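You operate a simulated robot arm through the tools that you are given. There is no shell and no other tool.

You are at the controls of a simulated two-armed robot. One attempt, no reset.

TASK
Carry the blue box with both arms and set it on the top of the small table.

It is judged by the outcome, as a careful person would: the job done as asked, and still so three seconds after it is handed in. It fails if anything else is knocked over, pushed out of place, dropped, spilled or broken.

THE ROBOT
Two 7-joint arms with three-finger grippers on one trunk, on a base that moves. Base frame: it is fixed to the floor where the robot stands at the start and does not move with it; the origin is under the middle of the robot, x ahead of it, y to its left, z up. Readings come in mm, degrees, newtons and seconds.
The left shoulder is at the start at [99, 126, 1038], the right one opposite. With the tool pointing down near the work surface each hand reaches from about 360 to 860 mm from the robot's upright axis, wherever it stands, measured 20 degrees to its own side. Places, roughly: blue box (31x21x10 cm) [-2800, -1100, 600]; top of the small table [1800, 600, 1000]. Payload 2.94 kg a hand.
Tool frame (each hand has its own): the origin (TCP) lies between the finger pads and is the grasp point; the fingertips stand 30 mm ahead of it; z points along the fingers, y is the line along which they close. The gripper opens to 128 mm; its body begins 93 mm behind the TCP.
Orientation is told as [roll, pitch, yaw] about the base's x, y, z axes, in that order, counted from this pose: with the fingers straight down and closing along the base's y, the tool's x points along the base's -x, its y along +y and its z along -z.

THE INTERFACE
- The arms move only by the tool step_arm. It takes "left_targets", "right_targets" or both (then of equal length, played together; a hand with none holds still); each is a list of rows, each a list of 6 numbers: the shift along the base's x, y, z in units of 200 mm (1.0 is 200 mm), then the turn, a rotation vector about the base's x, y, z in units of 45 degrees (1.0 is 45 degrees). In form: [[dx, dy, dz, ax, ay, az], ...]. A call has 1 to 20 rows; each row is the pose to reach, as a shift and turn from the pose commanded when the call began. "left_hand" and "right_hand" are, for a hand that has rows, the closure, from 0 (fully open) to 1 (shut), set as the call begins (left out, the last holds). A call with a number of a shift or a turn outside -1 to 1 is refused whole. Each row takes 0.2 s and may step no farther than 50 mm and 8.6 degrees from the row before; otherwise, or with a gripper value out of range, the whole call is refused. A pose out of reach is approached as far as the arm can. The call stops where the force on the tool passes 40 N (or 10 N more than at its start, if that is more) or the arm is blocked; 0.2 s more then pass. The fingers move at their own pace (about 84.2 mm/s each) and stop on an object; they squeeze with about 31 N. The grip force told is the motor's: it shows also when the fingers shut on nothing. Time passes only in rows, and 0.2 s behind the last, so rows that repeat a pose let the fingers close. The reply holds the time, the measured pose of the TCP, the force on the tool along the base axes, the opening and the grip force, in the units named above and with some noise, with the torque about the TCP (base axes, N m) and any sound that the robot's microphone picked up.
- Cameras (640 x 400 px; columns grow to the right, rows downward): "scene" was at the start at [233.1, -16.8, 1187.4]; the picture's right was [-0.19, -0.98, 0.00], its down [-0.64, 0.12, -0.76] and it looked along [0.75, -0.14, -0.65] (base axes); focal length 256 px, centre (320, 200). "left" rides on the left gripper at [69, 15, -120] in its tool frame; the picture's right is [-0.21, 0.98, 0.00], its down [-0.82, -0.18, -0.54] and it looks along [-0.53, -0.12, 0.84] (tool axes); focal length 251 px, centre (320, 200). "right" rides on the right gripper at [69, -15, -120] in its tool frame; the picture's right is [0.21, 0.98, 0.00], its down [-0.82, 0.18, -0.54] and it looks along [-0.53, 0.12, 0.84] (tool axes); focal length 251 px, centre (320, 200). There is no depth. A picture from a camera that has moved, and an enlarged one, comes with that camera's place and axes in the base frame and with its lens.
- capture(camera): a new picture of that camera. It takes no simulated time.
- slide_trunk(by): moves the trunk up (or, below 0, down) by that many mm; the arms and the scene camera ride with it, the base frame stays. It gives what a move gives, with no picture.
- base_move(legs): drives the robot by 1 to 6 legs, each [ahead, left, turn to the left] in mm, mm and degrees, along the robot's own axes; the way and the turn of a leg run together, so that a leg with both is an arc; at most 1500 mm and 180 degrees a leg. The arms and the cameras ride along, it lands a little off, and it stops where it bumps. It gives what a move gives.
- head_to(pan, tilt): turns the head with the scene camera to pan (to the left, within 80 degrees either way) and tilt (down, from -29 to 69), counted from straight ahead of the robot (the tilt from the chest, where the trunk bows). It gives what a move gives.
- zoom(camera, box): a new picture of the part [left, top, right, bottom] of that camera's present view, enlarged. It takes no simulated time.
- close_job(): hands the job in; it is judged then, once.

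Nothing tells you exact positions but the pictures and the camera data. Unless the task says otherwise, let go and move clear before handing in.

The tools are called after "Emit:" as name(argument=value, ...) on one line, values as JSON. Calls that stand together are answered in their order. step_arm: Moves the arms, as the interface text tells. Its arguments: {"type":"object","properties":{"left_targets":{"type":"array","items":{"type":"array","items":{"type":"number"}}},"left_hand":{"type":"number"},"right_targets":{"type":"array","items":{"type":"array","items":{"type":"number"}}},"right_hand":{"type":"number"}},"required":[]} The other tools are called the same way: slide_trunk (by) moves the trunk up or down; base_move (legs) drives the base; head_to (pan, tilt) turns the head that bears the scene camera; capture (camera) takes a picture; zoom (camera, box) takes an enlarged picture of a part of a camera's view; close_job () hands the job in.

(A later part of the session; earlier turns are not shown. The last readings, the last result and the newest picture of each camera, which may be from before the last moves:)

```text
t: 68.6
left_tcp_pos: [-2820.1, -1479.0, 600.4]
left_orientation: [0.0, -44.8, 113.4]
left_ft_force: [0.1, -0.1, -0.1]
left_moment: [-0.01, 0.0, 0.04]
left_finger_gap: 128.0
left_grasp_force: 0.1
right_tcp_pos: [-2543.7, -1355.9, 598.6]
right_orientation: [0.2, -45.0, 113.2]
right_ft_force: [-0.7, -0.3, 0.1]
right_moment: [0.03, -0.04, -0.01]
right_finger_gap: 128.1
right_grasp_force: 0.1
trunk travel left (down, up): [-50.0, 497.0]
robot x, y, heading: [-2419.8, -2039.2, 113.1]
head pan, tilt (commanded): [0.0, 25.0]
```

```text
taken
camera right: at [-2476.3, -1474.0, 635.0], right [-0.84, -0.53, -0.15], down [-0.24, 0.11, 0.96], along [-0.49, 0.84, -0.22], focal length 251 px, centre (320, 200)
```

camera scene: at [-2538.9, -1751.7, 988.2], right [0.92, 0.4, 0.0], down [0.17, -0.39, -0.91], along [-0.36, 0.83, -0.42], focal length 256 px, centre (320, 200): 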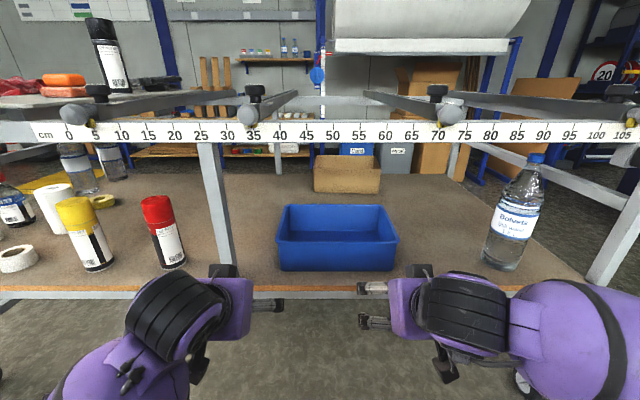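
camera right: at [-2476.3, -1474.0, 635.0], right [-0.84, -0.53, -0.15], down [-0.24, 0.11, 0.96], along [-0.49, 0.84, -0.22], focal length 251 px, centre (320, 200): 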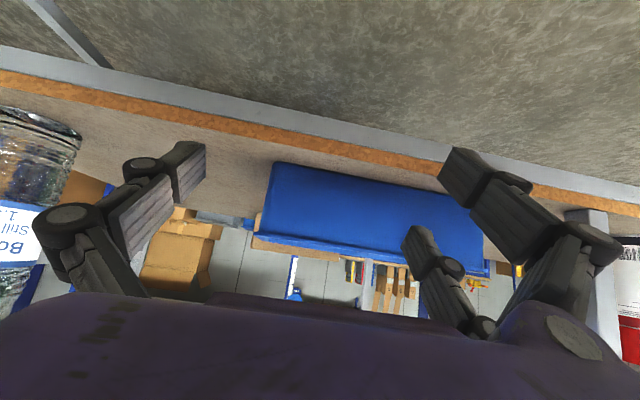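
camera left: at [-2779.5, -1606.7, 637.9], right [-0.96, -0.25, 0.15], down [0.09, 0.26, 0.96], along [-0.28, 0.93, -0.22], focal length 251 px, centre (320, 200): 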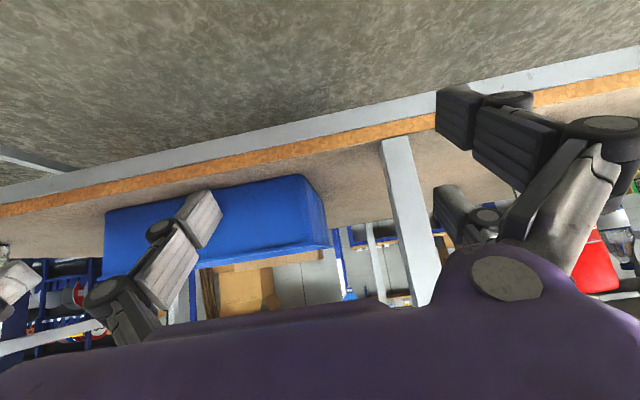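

I'm square in front of the tray, which sits slightly right of my midline; the post and spray cans are to its left and the bottle to its right. I'll zoom in to measure the exact tray ends from here.

Emit:
zoom(camera="scene", box=[240, 180, 432, 300])

Emit:
zoom(camera="scene", box=[120, 140, 312, 260])

```text
3.33 times, centred on (336, 240) of scene
camera zoom: at [-2538.9, -1751.7, 988.2], right [0.92, 0.4, 0.0], down [0.17, -0.39, -0.91], along [-0.36, 0.83, -0.42], focal length 854 px, centre (267, 67)
```

zoom: 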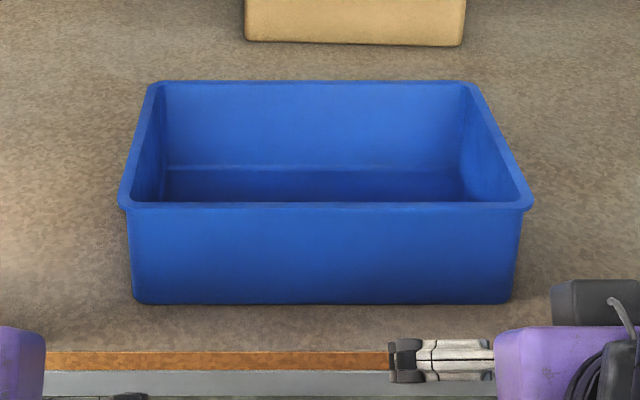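

```text
3.33 times, centred on (216, 200) of scene
camera zoom: at [-2538.9, -1751.7, 988.2], right [0.92, 0.4, 0.0], down [0.17, -0.39, -0.91], along [-0.36, 0.83, -0.42], focal length 854 px, centre (667, 200)
```

zoom: 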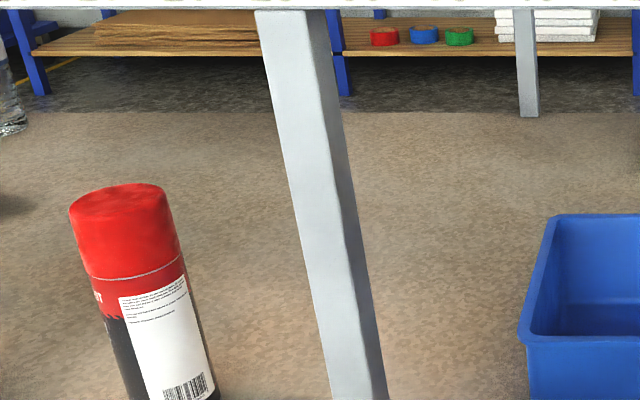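

I'll cross-check the tray's height and place with zoomed hand-camera views.

Emit:
zoom(camera="left", box=[180, 130, 404, 270])

Emit:
zoom(camera="right", box=[200, 130, 520, 330])

```text
2.86 times, centred on (292, 200) of left
camera zoom: at [-2779.5, -1606.7, 637.9], right [-0.96, -0.25, 0.15], down [0.09, 0.26, 0.96], along [-0.28, 0.93, -0.22], focal length 718 px, centre (400, 200)
```

zoom: 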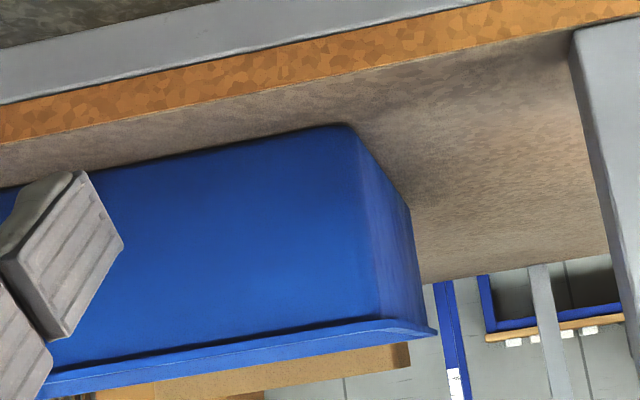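

```text
2.00 times, centred on (360, 230) of right
camera zoom: at [-2476.3, -1474.0, 635.0], right [-0.84, -0.53, -0.15], down [-0.24, 0.11, 0.96], along [-0.49, 0.84, -0.22], focal length 503 px, centre (240, 140)
```

zoom: 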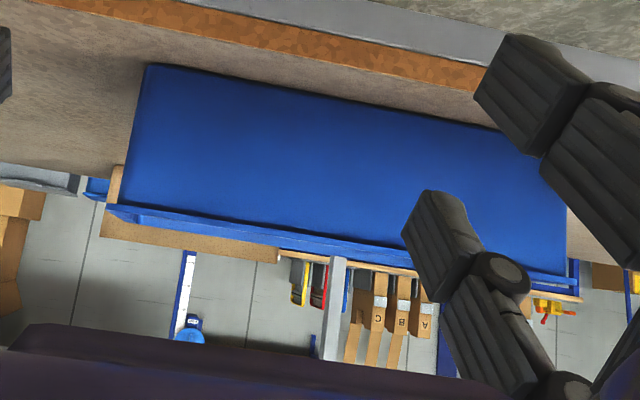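

Triangulating between cameras: tray rim z≈621, shelf z≈525, tray 855–1067 mm ahead of my axis, its centre 45 mm right of my midline, rail underside z≈880, post 93 mm left of the tray. I'll half-close the fingers for clearance, raise the hands to z≈695 and shift right 44 mm.

Emit:
step_arm(left_targets=[[0, 0, 0.16, 0, 0, 0], [0, 0, 0.32, 0, 0, 0], [0, 0, 0.475, 0, 0, 0], [0, 0, 0.475, 0, 0, 0]], right_targets=[[0, 0, 0.16, 0, 0, 0], [0, 0, 0.32, 0, 0, 0], [0, 0, 0.48, 0, 0, 0], [0, 0, 0.48, 0, 0, 0]], left_hand=0.5, right_hand=0.5)

Emit:
base_move(legs=[[0, -43, -0.3]])

Emit:
capture(camera="scene")

Emit:
zoom(camera="scene", box=[224, 180, 416, 300])

Emit:
capture(camera="left")

```text
t: 69.6
left_tcp_pos: [-2818.5, -1478.9, 697.3]
left_orientation: [-0.1, -44.9, 113.4]
left_ft_force: [0.8, -0.5, 0.2]
left_moment: [-0.02, 0.01, 0.01]
left_finger_gap: 64.0
left_grasp_force: 0.1
right_tcp_pos: [-2541.1, -1355.7, 692.1]
right_orientation: [0.1, -45.0, 113.2]
right_ft_force: [0.6, 0.1, 0.1]
right_moment: [0.01, 0.0, 0.0]
right_finger_gap: 63.7
right_grasp_force: 0.1
trunk travel left (down, up): [-50.0, 497.0]
robot x, y, heading: [-2416.6, -2041.8, 113.4]
head pan, tilt (commanded): [0.0, 25.0]
```

```text
t: 70.6
left_tcp_pos: [-2775.2, -1461.1, 696.8]
left_orientation: [0.1, -45.0, 113.2]
left_ft_force: [0.1, 0.4, 1.1]
left_moment: [-0.03, 0.04, 0.02]
left_finger_gap: 64.0
left_grasp_force: 0.0
right_tcp_pos: [-2500.0, -1337.2, 692.9]
right_orientation: [0.1, -44.9, 112.9]
right_ft_force: [0.1, -0.5, -0.5]
right_moment: [-0.01, 0.0, 0.0]
right_finger_gap: 63.9
right_grasp_force: 0.1
trunk travel left (down, up): [-50.0, 497.0]
robot x, y, heading: [-2373.9, -2023.7, 112.9]
head pan, tilt (commanded): [0.0, 25.0]
```

```text
taken
camera scene: at [-2497.8, -1734.1, 988.2], right [0.92, 0.39, 0.0], down [0.16, -0.39, -0.91], along [-0.35, 0.83, -0.42], focal length 256 px, centre (320, 200)
```

scene: 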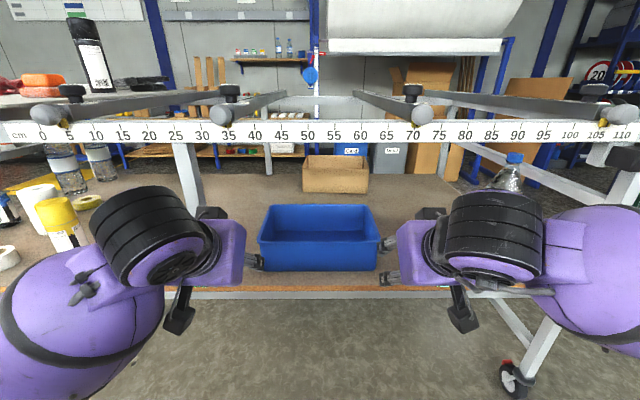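

```text
3.33 times, centred on (320, 240) of scene
camera zoom: at [-2497.8, -1734.1, 988.2], right [0.92, 0.39, 0.0], down [0.16, -0.39, -0.91], along [-0.35, 0.83, -0.42], focal length 854 px, centre (320, 67)
```

zoom: 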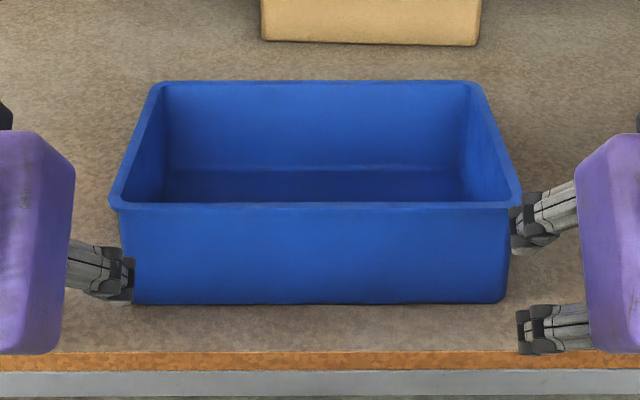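

```text
taken
camera left: at [-2736.5, -1588.6, 734.4], right [-0.96, -0.24, 0.15], down [0.09, 0.26, 0.96], along [-0.27, 0.94, -0.22], focal length 251 px, centre (320, 200)
```

left: 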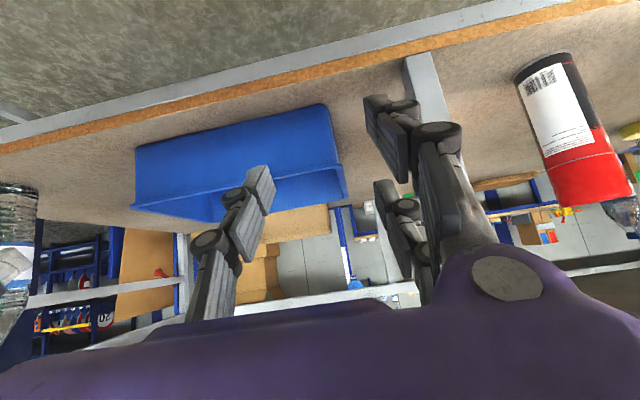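

The tray is now centred within 4 mm of my midline. I'll drive forward 180 mm so the hands sit just above the tray's front edge, below the rail, then check.

Emit:
base_move(legs=[[175, 5, 0]])

Emit:
capture(camera="scene")

Emit:
capture(camera="left")

Emit:
capture(camera="right")

```text
t: 72.1
left_tcp_pos: [-2845.1, -1302.4, 697.1]
left_orientation: [0.0, -44.8, 113.0]
left_ft_force: [0.8, 0.7, 0.1]
left_moment: [-0.01, -0.02, 0.0]
left_finger_gap: 64.0
left_grasp_force: 0.1
right_tcp_pos: [-2568.3, -1180.2, 694.8]
right_orientation: [0.0, -45.0, 112.8]
right_ft_force: [0.3, 0.2, -0.4]
right_moment: [0.01, -0.01, 0.02]
right_finger_gap: 64.1
right_grasp_force: 0.0
trunk travel left (down, up): [-50.0, 497.0]
robot x, y, heading: [-2444.2, -1865.9, 112.8]
head pan, tilt (commanded): [0.0, 25.0]
```

```text
taken
camera scene: at [-2568.7, -1576.9, 988.0], right [0.92, 0.39, 0.0], down [0.16, -0.39, -0.91], along [-0.35, 0.84, -0.42], focal length 256 px, centre (320, 200)
```

scene: 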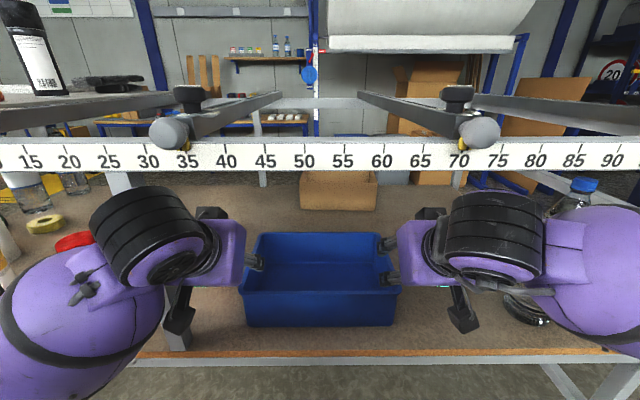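

```text
taken
camera left: at [-2806.9, -1430.8, 734.1], right [-0.96, -0.24, 0.15], down [0.09, 0.26, 0.96], along [-0.27, 0.94, -0.22], focal length 251 px, centre (320, 200)
```

left: 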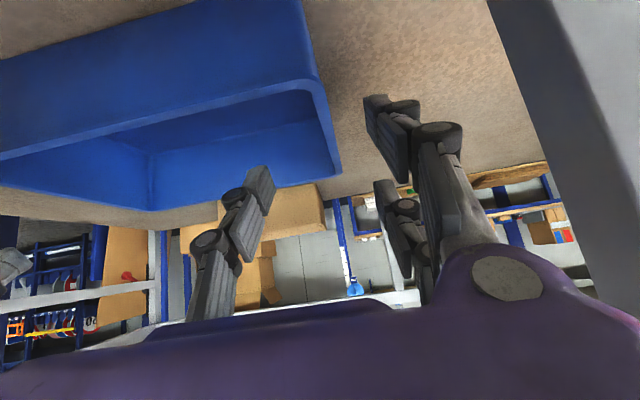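

```text
taken
camera right: at [-2502.8, -1298.9, 729.9], right [-0.84, -0.52, -0.15], down [-0.24, 0.11, 0.96], along [-0.48, 0.85, -0.22], focal length 251 px, centre (320, 200)
```

right: 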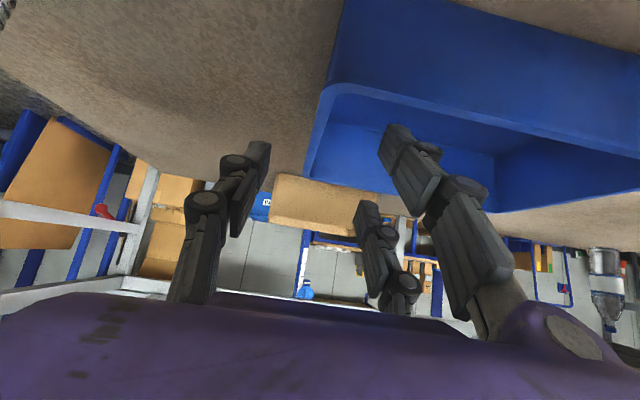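

Hands are just above the tray's front rim and clear of the post and rail. I'll zoom once more to measure the tray walls relative to the hands before lowering in along the finger axis.

Emit:
zoom(camera="scene", box=[224, 220, 416, 340])

Emit:
zoom(camera="left", box=[160, 20, 480, 220])

Emit:
zoom(camera="right", box=[180, 40, 500, 240])

```text
3.33 times, centred on (320, 280) of scene
camera zoom: at [-2568.7, -1576.9, 988.0], right [0.92, 0.39, 0.0], down [0.16, -0.39, -0.91], along [-0.35, 0.84, -0.42], focal length 854 px, centre (320, -67)
```

zoom: 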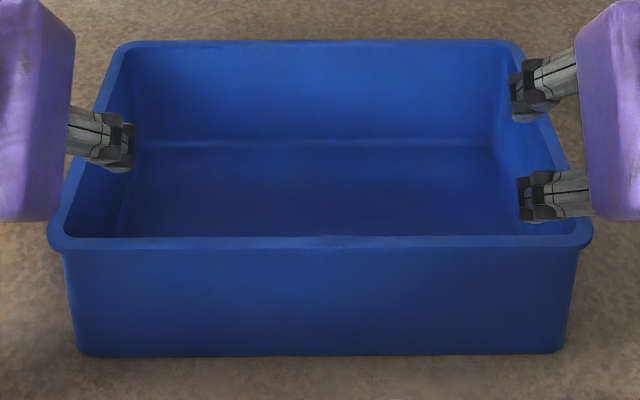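

```text
2.00 times, centred on (320, 120) of left
camera zoom: at [-2806.9, -1430.8, 734.1], right [-0.96, -0.24, 0.15], down [0.09, 0.26, 0.96], along [-0.27, 0.94, -0.22], focal length 503 px, centre (320, 360)
```

zoom: 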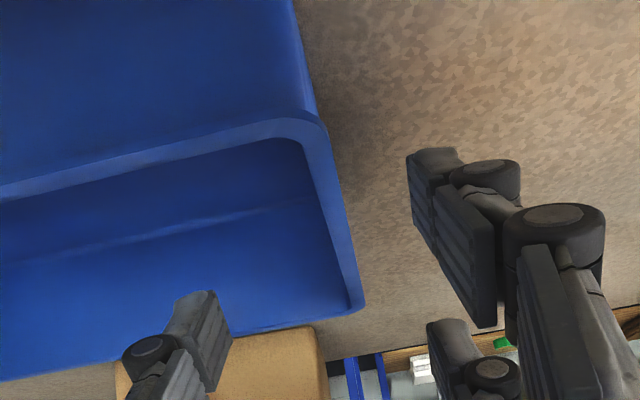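

```text
2.00 times, centred on (340, 140) of right
camera zoom: at [-2502.8, -1298.9, 729.9], right [-0.84, -0.52, -0.15], down [-0.24, 0.11, 0.96], along [-0.48, 0.85, -0.22], focal length 503 px, centre (280, 320)
```

zoom: 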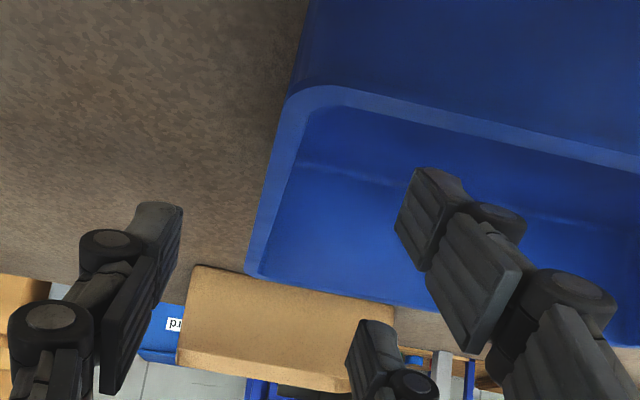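

The tray is centred between my hands (walls at about ±153 mm, front rim 680 mm ahead). I'll slide the hands in along their 45° axis, pausing partway to check.

Emit:
step_arm(left_targets=[[-0.036, 0.076, -0.072, 0, 0, 0], [-0.073, 0.152, -0.143, 0, 0, 0], [-0.109, 0.228, -0.215, 0, 0, 0], [-0.145, 0.304, -0.287, 0, 0, 0]], right_targets=[[-0.032, 0.073, -0.07, 0, 0, 0], [-0.064, 0.147, -0.139, 0, 0, 0], [-0.096, 0.22, -0.209, 0, 0, 0], [-0.128, 0.293, -0.278, 0, 0, 0]])

Emit:
capture(camera="scene")

Emit:
zoom(camera="scene", box=[204, 200, 436, 345])

Emit:
capture(camera="left")

Emit:
capture(camera="right")

```text
t: 73.1
left_tcp_pos: [-2875.7, -1240.7, 638.4]
left_orientation: [0.0, -44.8, 112.9]
left_ft_force: [-0.6, -0.6, -0.1]
left_moment: [0.01, -0.01, -0.02]
left_finger_gap: 64.0
left_grasp_force: 0.1
right_tcp_pos: [-2594.1, -1123.7, 637.5]
right_orientation: [0.0, -45.0, 113.0]
right_ft_force: [0.4, 0.1, -0.6]
right_moment: [0.02, -0.03, 0.01]
right_finger_gap: 63.8
right_grasp_force: 0.1
trunk travel left (down, up): [-50.0, 497.0]
robot x, y, heading: [-2447.6, -1865.3, 112.8]
head pan, tilt (commanded): [0.0, 25.0]
```

```text
taken
camera scene: at [-2568.7, -1577.0, 988.1], right [0.92, 0.39, 0.0], down [0.16, -0.39, -0.91], along [-0.35, 0.84, -0.42], focal length 256 px, centre (320, 200)
```

scene: 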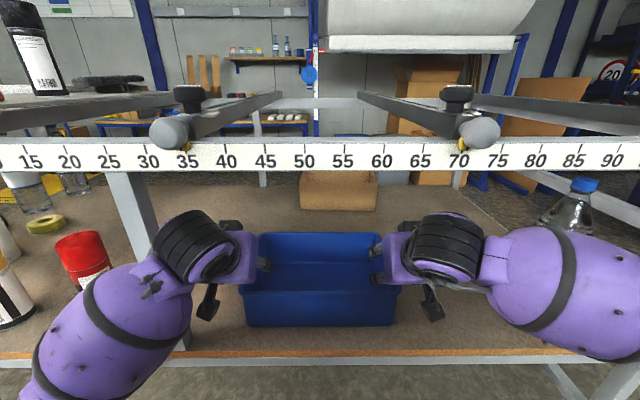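

```text
2.76 times, centred on (320, 272) of scene
camera zoom: at [-2568.7, -1577.0, 988.1], right [0.92, 0.39, 0.0], down [0.16, -0.39, -0.91], along [-0.35, 0.84, -0.42], focal length 706 px, centre (320, 0)
```

zoom: 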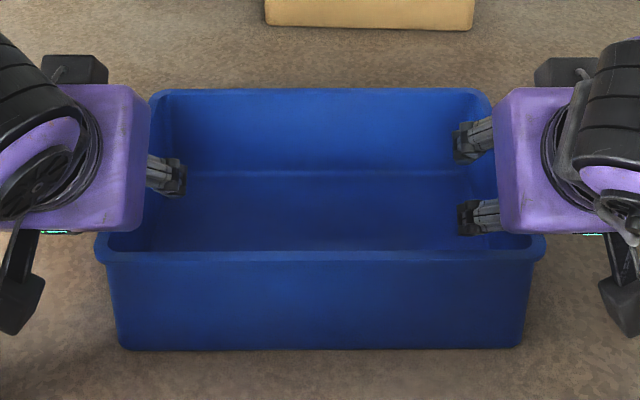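

```text
taken
camera left: at [-2836.2, -1370.2, 675.6], right [-0.96, -0.24, 0.15], down [0.09, 0.26, 0.96], along [-0.27, 0.94, -0.22], focal length 251 px, centre (320, 200)
```

left: 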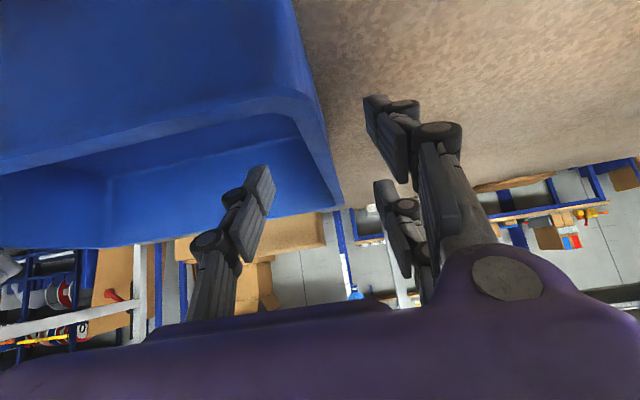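

```text
taken
camera right: at [-2527.6, -1241.7, 673.5], right [-0.84, -0.52, -0.15], down [-0.24, 0.11, 0.96], along [-0.48, 0.85, -0.22], focal length 251 px, centre (320, 200)
```

right: 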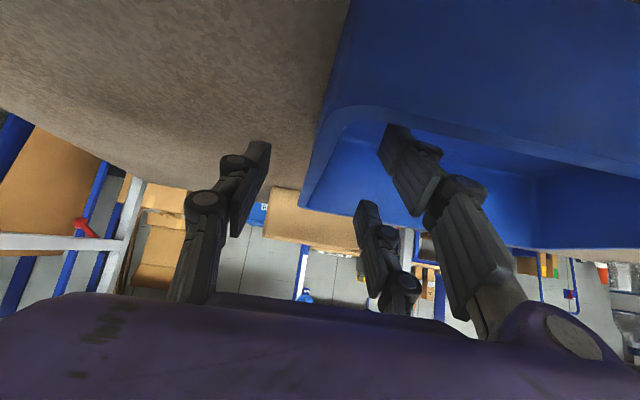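

Both hands straddle the end walls cleanly. I'll go the rest of the way in along the axis, still without closing.

Emit:
step_arm(left_targets=[[-0.029, 0.049, -0.048, 0, 0, 0], [-0.058, 0.097, -0.095, 0, 0, 0], [-0.087, 0.146, -0.143, 0, 0, 0], [-0.087, 0.146, -0.143, 0, 0, 0]], right_targets=[[-0.022, 0.049, -0.047, 0, 0, 0], [-0.043, 0.098, -0.093, 0, 0, 0], [-0.065, 0.147, -0.14, 0, 0, 0], [-0.065, 0.147, -0.14, 0, 0, 0]])

Emit:
zoom(camera="scene", box=[204, 200, 436, 345])

Emit:
capture(camera="left")

Emit:
capture(camera="right")

Emit:
capture(camera="scene")

```text
t: 74.1
left_tcp_pos: [-2893.0, -1213.1, 611.2]
left_orientation: [0.0, -44.9, 113.0]
left_ft_force: [-0.3, 0.2, 0.3]
left_moment: [-0.02, 0.0, -0.01]
left_finger_gap: 64.0
left_grasp_force: 0.0
right_tcp_pos: [-2606.3, -1093.2, 610.8]
right_orientation: [0.1, -45.0, 112.8]
right_ft_force: [0.7, -0.3, 0.5]
right_moment: [0.0, 0.02, 0.0]
right_finger_gap: 64.2
right_grasp_force: 0.0
trunk travel left (down, up): [-50.0, 497.0]
robot x, y, heading: [-2448.3, -1868.3, 112.8]
head pan, tilt (commanded): [0.0, 25.0]
```

```text
2.76 times, centred on (320, 272) of scene
camera zoom: at [-2568.5, -1577.3, 988.2], right [0.92, 0.39, 0.0], down [0.16, -0.39, -0.91], along [-0.35, 0.84, -0.42], focal length 706 px, centre (320, 0)
```

zoom: 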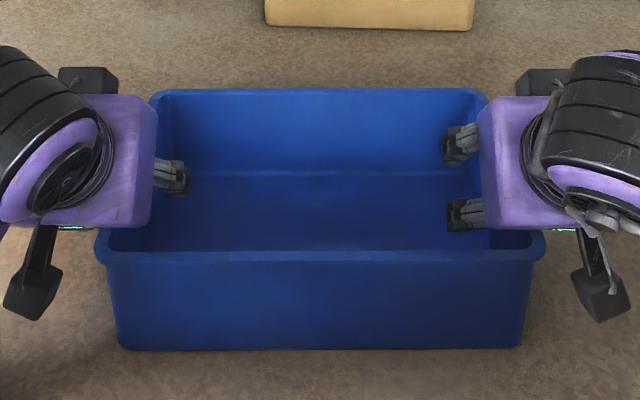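

```text
taken
camera left: at [-2853.9, -1341.9, 648.1], right [-0.96, -0.24, 0.15], down [0.09, 0.26, 0.96], along [-0.27, 0.94, -0.22], focal length 251 px, centre (320, 200)
```

left: 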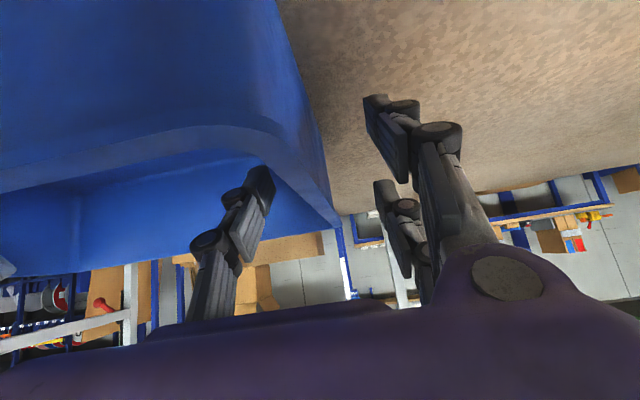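

```text
taken
camera right: at [-2540.7, -1211.8, 646.5], right [-0.84, -0.52, -0.15], down [-0.24, 0.11, 0.96], along [-0.48, 0.85, -0.22], focal length 251 px, centre (320, 200)
```

right: 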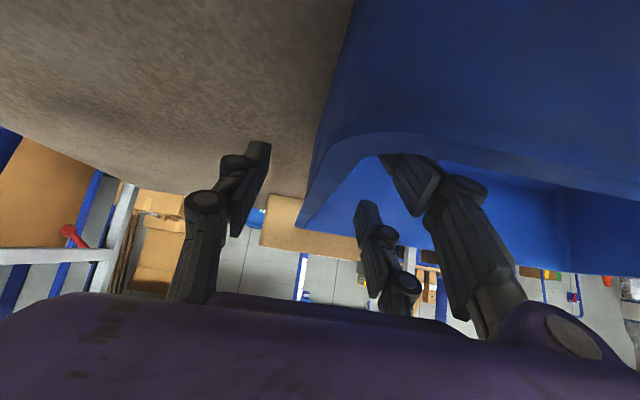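

```text
taken
camera scene: at [-2568.5, -1577.3, 988.2], right [0.92, 0.39, 0.0], down [0.16, -0.39, -0.91], along [-0.35, 0.84, -0.42], focal length 256 px, centre (320, 200)
```

scene: 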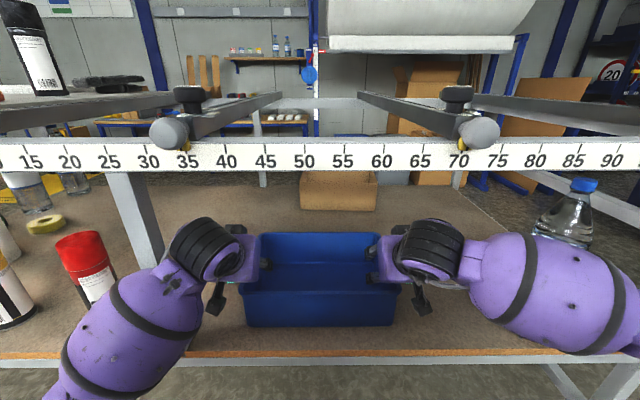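

Both grippers are centred on the end walls with no contact force. Closing both hands together.

Emit:
step_arm(left_targets=[[0, 0, 0, 0, 0, 0], [0, 0, 0, 0, 0, 0], [0, 0, 0, 0, 0, 0], [0, 0, 0, 0, 0, 0], [0, 0, 0, 0, 0, 0]], right_targets=[[0, 0, 0, 0, 0, 0], [0, 0, 0, 0, 0, 0], [0, 0, 0, 0, 0, 0], [0, 0, 0, 0, 0, 0], [0, 0, 0, 0, 0, 0]], left_hand=1, right_hand=1)

Emit:
zoom(camera="scene", box=[204, 200, 436, 345])

Emit:
capture(camera="left")

Emit:
capture(camera="right")

```text
t: 75.3
left_tcp_pos: [-2889.8, -1214.3, 611.4]
left_orientation: [-0.3, -45.0, 112.9]
left_ft_force: [16.7, 10.0, 1.6]
left_moment: [-0.06, -0.76, 0.01]
left_finger_gap: 5.8
left_grasp_force: 31.2
right_tcp_pos: [-2608.4, -1095.4, 610.2]
right_orientation: [0.2, -45.0, 112.9]
right_ft_force: [-17.6, -9.5, -1.1]
right_moment: [0.33, 0.05, 0.77]
right_finger_gap: 6.0
right_grasp_force: 30.9
trunk travel left (down, up): [-50.0, 497.0]
robot x, y, heading: [-2445.4, -1865.8, 113.0]
head pan, tilt (commanded): [0.0, 25.0]
```

```text
2.76 times, centred on (320, 272) of scene
camera zoom: at [-2568.6, -1577.1, 988.1], right [0.92, 0.39, 0.0], down [0.16, -0.39, -0.91], along [-0.35, 0.84, -0.42], focal length 706 px, centre (320, 0)
```

zoom: 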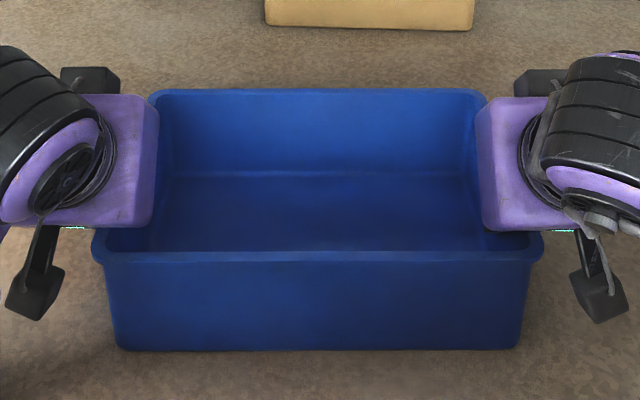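

```text
taken
camera left: at [-2852.6, -1341.5, 648.2], right [-0.96, -0.24, 0.15], down [0.09, 0.25, 0.96], along [-0.27, 0.94, -0.22], focal length 251 px, centre (320, 200)
```

left: 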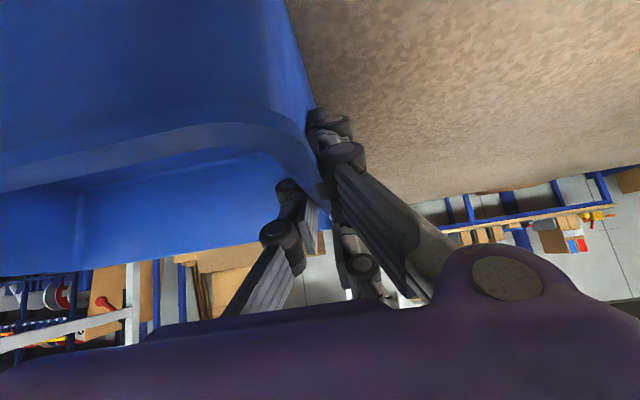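

```text
taken
camera right: at [-2541.8, -1212.9, 646.3], right [-0.84, -0.52, -0.15], down [-0.24, 0.11, 0.96], along [-0.49, 0.84, -0.22], focal length 251 px, centre (320, 200)
```

right: 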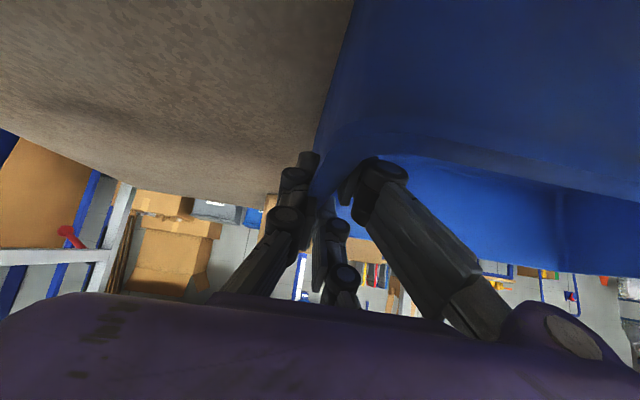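

Both hands have a firm grip (gap ~6 mm on the wall, ~31 N each), with ~19 N of sideways tension between them. I'll relax the hands inward by about 3 mm, then lift slightly.

Emit:
step_arm(left_targets=[[0.0147, 0.0062, 0, 0, 0, 0], [0.0147, 0.0062, 0, 0, 0, 0]], right_targets=[[-0.0125, -0.0053, 0, 0, 0, 0], [-0.0125, -0.0053, 0, 0, 0, 0]])

Emit:
step_arm(left_targets=[[0, 0, 0.015, 0, 0, 0], [0, 0, 0.03, 0, 0, 0], [0, 0, 0.05, 0, 0, 0], [0, 0, 0.05, 0, 0, 0]], right_targets=[[0, 0, 0.015, 0, 0, 0], [0, 0, 0.03, 0, 0, 0], [0, 0, 0.05, 0, 0, 0], [0, 0, 0.05, 0, 0, 0]])

Emit:
zoom(camera="scene", box=[204, 200, 436, 345])

Emit:
capture(camera="right")

```text
t: 75.9
left_tcp_pos: [-2890.4, -1212.4, 612.0]
left_orientation: [0.0, -45.2, 113.0]
left_ft_force: [10.0, 7.1, 1.9]
left_moment: [0.34, -0.38, 0.03]
left_finger_gap: 5.9
left_grasp_force: 31.6
right_tcp_pos: [-2607.8, -1093.7, 610.0]
right_orientation: [0.1, -45.0, 112.9]
right_ft_force: [-9.0, -7.1, -1.3]
right_moment: [0.07, -0.48, 0.81]
right_finger_gap: 6.0
right_grasp_force: 30.5
trunk travel left (down, up): [-50.0, 497.0]
robot x, y, heading: [-2440.5, -1864.1, 112.9]
head pan, tilt (commanded): [0.0, 25.0]
```

```text
t: 76.9
left_tcp_pos: [-2891.1, -1212.6, 621.0]
left_orientation: [0.0, -45.0, 113.1]
left_ft_force: [-1.4, 3.2, 2.0]
left_moment: [0.43, -0.16, 0.31]
left_finger_gap: 5.9
left_grasp_force: 31.6
right_tcp_pos: [-2608.5, -1092.8, 620.3]
right_orientation: [0.1, -45.1, 112.7]
right_ft_force: [1.7, -2.4, -4.8]
right_moment: [-0.12, -0.8, 0.67]
right_finger_gap: 6.0
right_grasp_force: 31.0
trunk travel left (down, up): [-50.0, 497.0]
robot x, y, heading: [-2445.6, -1871.8, 112.7]
head pan, tilt (commanded): [0.0, 25.0]
```

```text
2.76 times, centred on (320, 272) of scene
camera zoom: at [-2568.6, -1577.1, 988.1], right [0.92, 0.39, 0.0], down [0.16, -0.39, -0.91], along [-0.35, 0.84, -0.42], focal length 706 px, centre (320, 0)
```

zoom: 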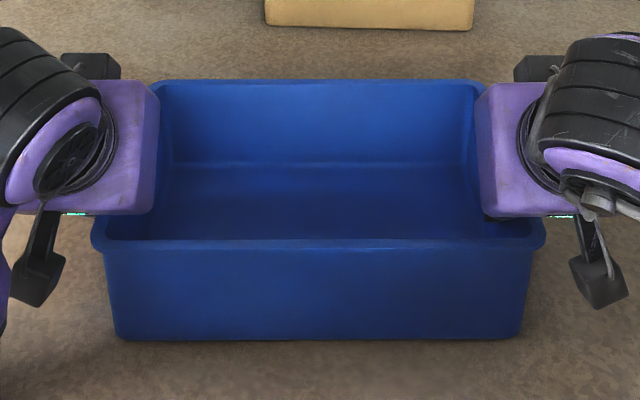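

```text
taken
camera right: at [-2543.4, -1211.7, 656.0], right [-0.84, -0.52, -0.15], down [-0.24, 0.11, 0.96], along [-0.48, 0.85, -0.22], focal length 251 px, centre (320, 200)
```

right: 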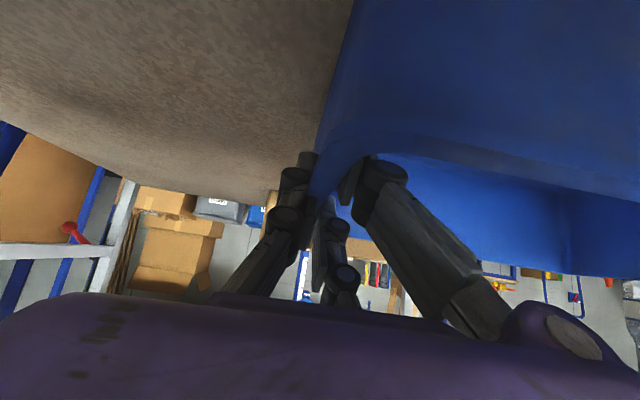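

The tray is lifted level and is light. I'll raise it another 10 mm and then back the base straight out of the bench.

Emit:
step_arm(left_targets=[[0, 0, 0.025, 0, 0, 0], [0, 0, 0.05, 0, 0, 0], [0, 0, 0.05, 0, 0, 0]], right_targets=[[0, 0, 0.025, 0, 0, 0], [0, 0, 0.05, 0, 0, 0], [0, 0, 0.05, 0, 0, 0]])

Emit:
base_move(legs=[[-100, 0, 0]])

Emit:
capture(camera="scene")

Emit:
capture(camera="left")

```text
t: 77.7
left_tcp_pos: [-2890.6, -1211.5, 629.9]
left_orientation: [0.2, -44.7, 112.9]
left_ft_force: [-2.8, -1.7, 0.2]
left_moment: [-0.47, 0.41, -0.4]
left_finger_gap: 5.9
left_grasp_force: 31.2
right_tcp_pos: [-2609.6, -1091.2, 630.9]
right_orientation: [0.1, -45.2, 112.6]
right_ft_force: [2.8, 4.1, 1.2]
right_moment: [0.15, 0.36, -0.35]
right_finger_gap: 6.2
right_grasp_force: 30.8
trunk travel left (down, up): [-50.0, 497.0]
robot x, y, heading: [-2445.3, -1865.8, 112.9]
head pan, tilt (commanded): [0.0, 25.0]
```

```text
t: 78.9
left_tcp_pos: [-2852.5, -1306.1, 631.1]
left_orientation: [0.1, -44.9, 113.0]
left_ft_force: [-9.1, -7.2, -1.7]
left_moment: [-0.23, 0.76, -0.37]
left_finger_gap: 5.9
left_grasp_force: 31.3
right_tcp_pos: [-2571.3, -1185.8, 631.4]
right_orientation: [0.0, -45.2, 112.9]
right_ft_force: [8.8, 7.1, 7.5]
right_moment: [0.49, 0.35, -0.47]
right_finger_gap: 6.3
right_grasp_force: 31.0
trunk travel left (down, up): [-50.0, 497.0]
robot x, y, heading: [-2406.6, -1962.9, 112.9]
head pan, tilt (commanded): [0.0, 25.0]
```

```text
taken
camera scene: at [-2529.6, -1670.9, 988.3], right [0.92, 0.39, 0.0], down [0.16, -0.39, -0.91], along [-0.35, 0.84, -0.42], focal length 256 px, centre (320, 200)
```

scene: 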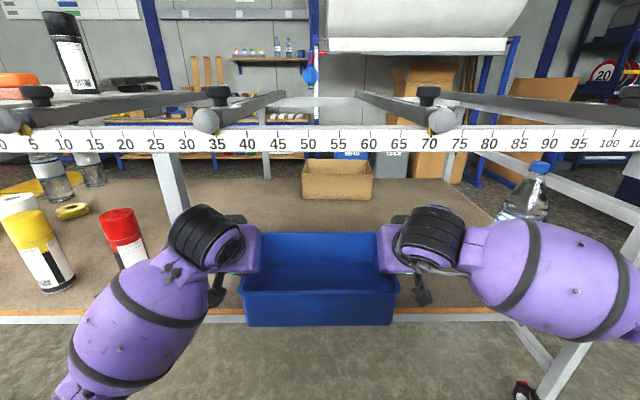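

```text
taken
camera left: at [-2813.0, -1434.0, 668.1], right [-0.96, -0.24, 0.15], down [0.09, 0.26, 0.96], along [-0.27, 0.94, -0.22], focal length 251 px, centre (320, 200)
```

left: 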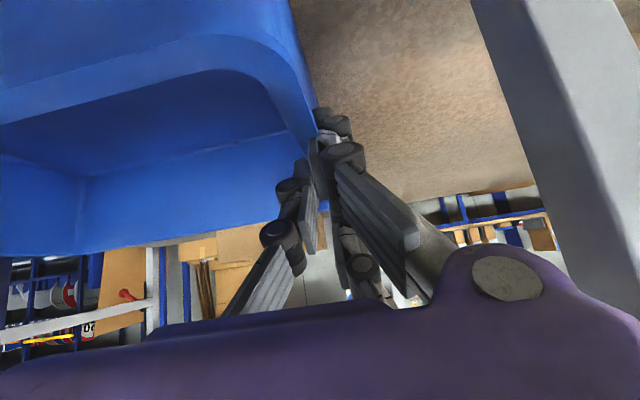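

The tray comes out cleanly with the hands. I'll keep backing out until its back wall clears the shelf edge.

Emit:
base_move(legs=[[-200, 0, 0]])

Emit:
capture(camera="scene")

Emit:
head_to(pan=-80, tilt=25)

Emit:
capture(camera="scene")

Emit:
head_to(pan=80, tilt=30)

Emit:
capture(camera="scene")

```text
t: 80.5
left_tcp_pos: [-2778.5, -1491.3, 629.6]
left_orientation: [0.1, -44.7, 113.6]
left_ft_force: [0.2, -3.0, -1.7]
left_moment: [-0.35, 0.3, -0.4]
left_finger_gap: 5.9
left_grasp_force: 30.4
right_tcp_pos: [-2498.5, -1369.3, 631.5]
right_orientation: [0.0, -45.2, 113.1]
right_ft_force: [0.3, 2.1, 1.6]
right_moment: [0.03, 0.37, -0.32]
right_finger_gap: 5.9
right_grasp_force: 31.2
trunk travel left (down, up): [-50.0, 497.0]
robot x, y, heading: [-2331.6, -2145.5, 113.3]
head pan, tilt (commanded): [0.0, 25.0]
```

```text
taken
camera scene: at [-2453.5, -1854.8, 988.2], right [0.92, 0.4, 0.0], down [0.17, -0.39, -0.91], along [-0.36, 0.83, -0.42], focal length 256 px, centre (320, 200)
```

scene: 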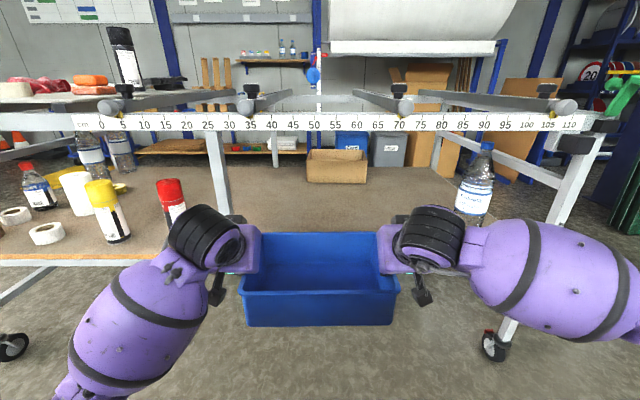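

```text
t: 82.0
left_tcp_pos: [-2777.7, -1491.8, 629.5]
left_orientation: [0.2, -44.7, 113.5]
left_ft_force: [-0.2, -1.7, -2.1]
left_moment: [-0.65, 0.09, -0.36]
left_finger_gap: 6.1
left_grasp_force: 30.7
right_tcp_pos: [-2497.7, -1370.6, 629.9]
right_orientation: [0.0, -45.2, 113.2]
right_ft_force: [-0.8, 1.4, 2.1]
right_moment: [0.36, 0.49, -0.26]
right_finger_gap: 6.0
right_grasp_force: 31.0
trunk travel left (down, up): [-50.0, 497.0]
robot x, y, heading: [-2331.1, -2143.5, 113.2]
head pan, tilt (commanded): [-80.0, 25.0]
```

```text
taken
camera scene: at [-2340.2, -1888.5, 988.1], right [0.55, -0.84, 0.0], down [-0.35, -0.23, -0.91], along [0.76, 0.5, -0.42], focal length 256 px, centre (320, 200)
```

scene: 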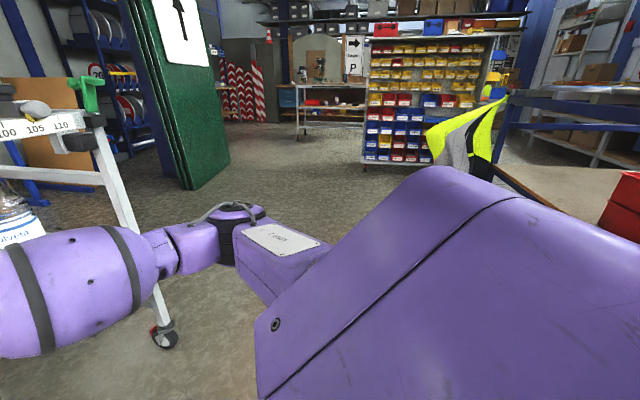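

```text
t: 84.5
left_tcp_pos: [-2778.5, -1491.1, 630.4]
left_orientation: [0.2, -44.8, 113.7]
left_ft_force: [0.8, -2.6, -1.9]
left_moment: [-0.09, 0.39, -0.4]
left_finger_gap: 6.1
left_grasp_force: 30.7
right_tcp_pos: [-2497.7, -1368.7, 630.6]
right_orientation: [0.1, -45.1, 113.2]
right_ft_force: [-0.9, 1.8, 1.4]
right_moment: [-0.26, 0.28, -0.29]
right_finger_gap: 5.9
right_grasp_force: 31.1
trunk travel left (down, up): [-50.0, 497.0]
robot x, y, heading: [-2332.9, -2141.4, 113.2]
head pan, tilt (commanded): [80.0, 30.0]
```

```text
taken
camera scene: at [-2505.2, -1959.9, 980.1], right [-0.23, 0.97, 0.0], down [0.49, 0.11, -0.87], along [-0.84, -0.2, -0.5], focal length 256 px, centre (320, 200)
```

scene: 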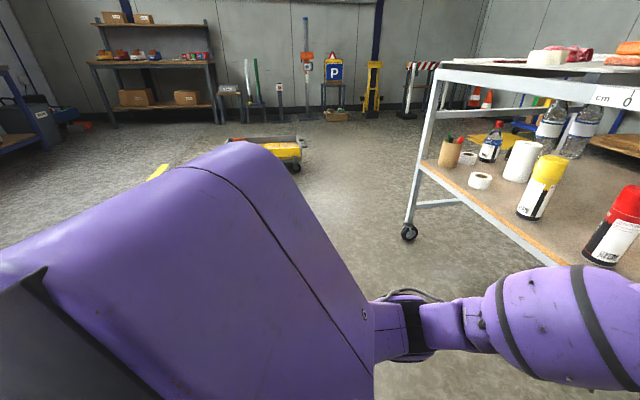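

The tray is out of the bench and held level; its path back is visible: the aisle exit, with a hi-vis vest hanging on the right and the destination table beyond. I'll pull the tray 85 mm closer to my body so I can turn safely.

Emit:
step_arm(left_targets=[[0.028, -0.065, 0.01, 0, 0, 0], [0.056, -0.13, 0.02, 0, 0, 0], [0.083, -0.195, 0.03, 0, 0, 0], [0.111, -0.26, 0.04, 0, 0, 0], [0.139, -0.325, 0.05, 0, 0, 0], [0.167, -0.39, 0.06, 0, 0, 0], [0.167, -0.39, 0.06, 0, 0, 0]], right_targets=[[0.028, -0.065, 0.01, 0, 0, 0], [0.056, -0.13, 0.02, 0, 0, 0], [0.083, -0.195, 0.03, 0, 0, 0], [0.111, -0.26, 0.04, 0, 0, 0], [0.139, -0.325, 0.05, 0, 0, 0], [0.167, -0.39, 0.06, 0, 0, 0], [0.167, -0.39, 0.06, 0, 0, 0]])

Emit:
head_to(pan=0, tilt=35)

Emit:
capture(camera="scene")

```text
t: 86.1
left_tcp_pos: [-2745.4, -1570.6, 642.8]
left_orientation: [0.0, -44.9, 113.5]
left_ft_force: [16.4, 4.2, -3.8]
left_moment: [0.16, 0.02, -0.5]
left_finger_gap: 5.8
left_grasp_force: 30.8
right_tcp_pos: [-2462.9, -1449.2, 642.7]
right_orientation: [0.3, -45.2, 113.1]
right_ft_force: [-15.8, -4.6, 1.1]
right_moment: [-0.5, 0.71, -0.24]
right_finger_gap: 6.0
right_grasp_force: 30.8
trunk travel left (down, up): [-50.0, 497.0]
robot x, y, heading: [-2321.0, -2146.9, 113.5]
head pan, tilt (commanded): [80.0, 30.0]
```

```text
t: 87.6
left_tcp_pos: [-2745.2, -1571.8, 642.4]
left_orientation: [0.0, -44.6, 113.2]
left_ft_force: [26.8, 8.7, -3.2]
left_moment: [0.48, -0.19, -0.49]
left_finger_gap: 5.9
left_grasp_force: 30.6
right_tcp_pos: [-2464.4, -1448.3, 643.0]
right_orientation: [0.3, -45.2, 113.2]
right_ft_force: [-25.9, -9.9, 1.3]
right_moment: [-0.8, 0.82, -0.06]
right_finger_gap: 5.9
right_grasp_force: 30.8
trunk travel left (down, up): [-50.0, 497.0]
robot x, y, heading: [-2331.2, -2145.2, 113.3]
head pan, tilt (commanded): [0.0, 35.0]
```

```text
taken
camera scene: at [-2495.9, -1896.6, 976.8], right [0.47, 0.88, 0.0], down [0.47, -0.25, -0.85], along [-0.75, 0.4, -0.53], focal length 256 px, centre (320, 200)
```

scene: 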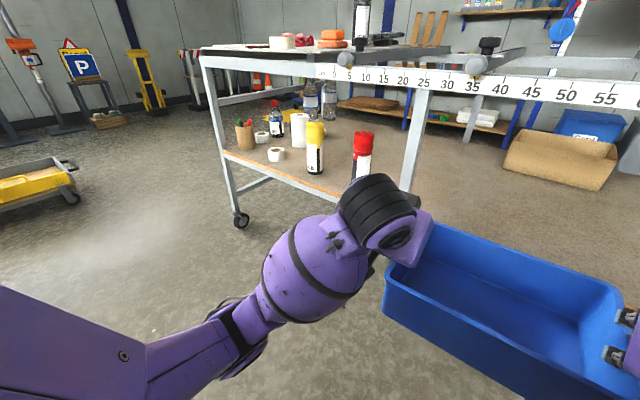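

The tray is in closer and still level, but sideways tension between the hands has risen to ~28 N. I'll bring the hands together slightly to relieve it.

Emit:
step_arm(left_targets=[[0.007, 0.003, 0, 0, 0, 0], [0.007, 0.003, 0, 0, 0, 0], [0.007, 0.003, 0, 0, 0, 0]], right_targets=[[-0.007, -0.003, 0, 0, 0, 0], [-0.007, -0.003, 0, 0, 0, 0], [-0.007, -0.003, 0, 0, 0, 0]])

Emit:
step_arm(left_targets=[[0, 0, 0, 0, 0, 0], [0, 0, 0, 0, 0, 0], [0, 0, 0, 0, 0, 0]], right_targets=[[0, 0, 0, 0, 0, 0], [0, 0, 0, 0, 0, 0], [0, 0, 0, 0, 0, 0]])

Emit:
capture(camera="scene")

```text
t: 88.4
left_tcp_pos: [-2744.1, -1572.2, 642.3]
left_orientation: [0.2, -44.7, 113.5]
left_ft_force: [13.9, 5.2, -2.8]
left_moment: [-0.59, -0.32, -0.41]
left_finger_gap: 5.9
left_grasp_force: 31.3
right_tcp_pos: [-2463.9, -1447.9, 644.5]
right_orientation: [0.0, -45.3, 113.2]
right_ft_force: [-13.2, -5.1, 0.7]
right_moment: [0.32, 0.87, -0.08]
right_finger_gap: 5.7
right_grasp_force: 30.7
trunk travel left (down, up): [-50.0, 497.0]
robot x, y, heading: [-2330.7, -2142.6, 113.3]
head pan, tilt (commanded): [0.0, 35.0]
```

```text
t: 89.2
left_tcp_pos: [-2744.1, -1571.2, 641.4]
left_orientation: [0.3, -44.7, 113.5]
left_ft_force: [8.7, 1.2, -3.5]
left_moment: [-0.59, -0.16, -0.39]
left_finger_gap: 5.9
left_grasp_force: 30.8
right_tcp_pos: [-2466.4, -1448.2, 643.8]
right_orientation: [-0.1, -45.2, 113.2]
right_ft_force: [-9.3, -2.3, 0.5]
right_moment: [0.28, 0.74, -0.17]
right_finger_gap: 6.2
right_grasp_force: 30.5
trunk travel left (down, up): [-50.0, 497.0]
robot x, y, heading: [-2327.8, -2141.0, 113.3]
head pan, tilt (commanded): [0.0, 35.0]
```

```text
taken
camera scene: at [-2496.0, -1896.8, 976.7], right [0.47, 0.88, 0.0], down [0.47, -0.25, -0.85], along [-0.75, 0.4, -0.53], focal length 256 px, centre (320, 200)
```

scene: 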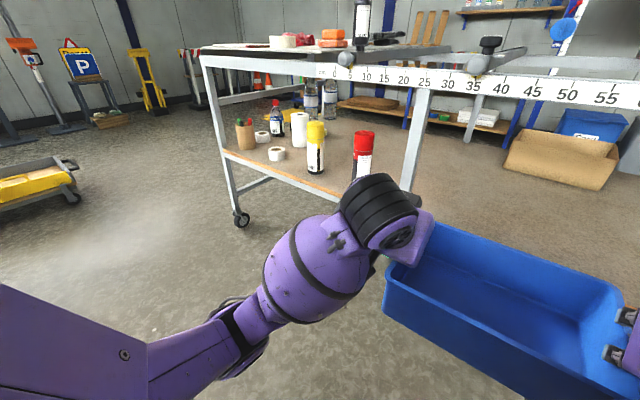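

Tension is down to ~9 N. The head stopped short of straight ahead, so I'll command it again before turning.

Emit:
head_to(pan=0, tilt=30)

Emit:
capture(camera="scene")

```text
t: 89.9
left_tcp_pos: [-2745.1, -1570.5, 642.6]
left_orientation: [0.2, -44.8, 113.5]
left_ft_force: [5.0, -0.1, -2.9]
left_moment: [-0.47, 0.11, -0.38]
left_finger_gap: 5.9
left_grasp_force: 30.9
right_tcp_pos: [-2464.7, -1448.2, 644.2]
right_orientation: [0.1, -45.2, 113.1]
right_ft_force: [-5.4, -0.5, 1.3]
right_moment: [0.12, 0.57, -0.24]
right_finger_gap: 5.8
right_grasp_force: 30.3
trunk travel left (down, up): [-50.0, 497.0]
robot x, y, heading: [-2333.8, -2142.3, 113.4]
head pan, tilt (commanded): [0.0, 30.0]
```

```text
taken
camera scene: at [-2496.2, -1896.9, 977.1], right [0.47, 0.88, 0.0], down [0.47, -0.25, -0.85], along [-0.75, 0.4, -0.53], focal length 256 px, centre (320, 200)
```

scene: 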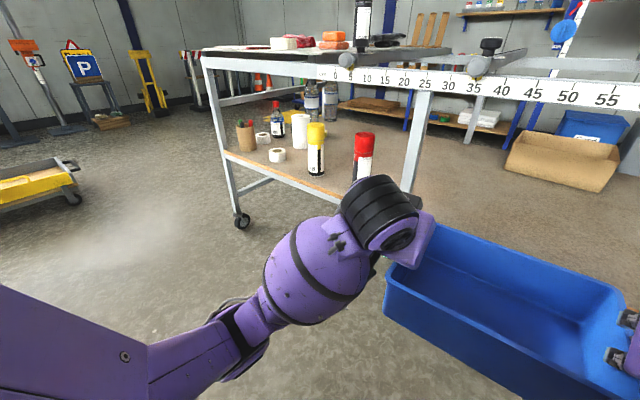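

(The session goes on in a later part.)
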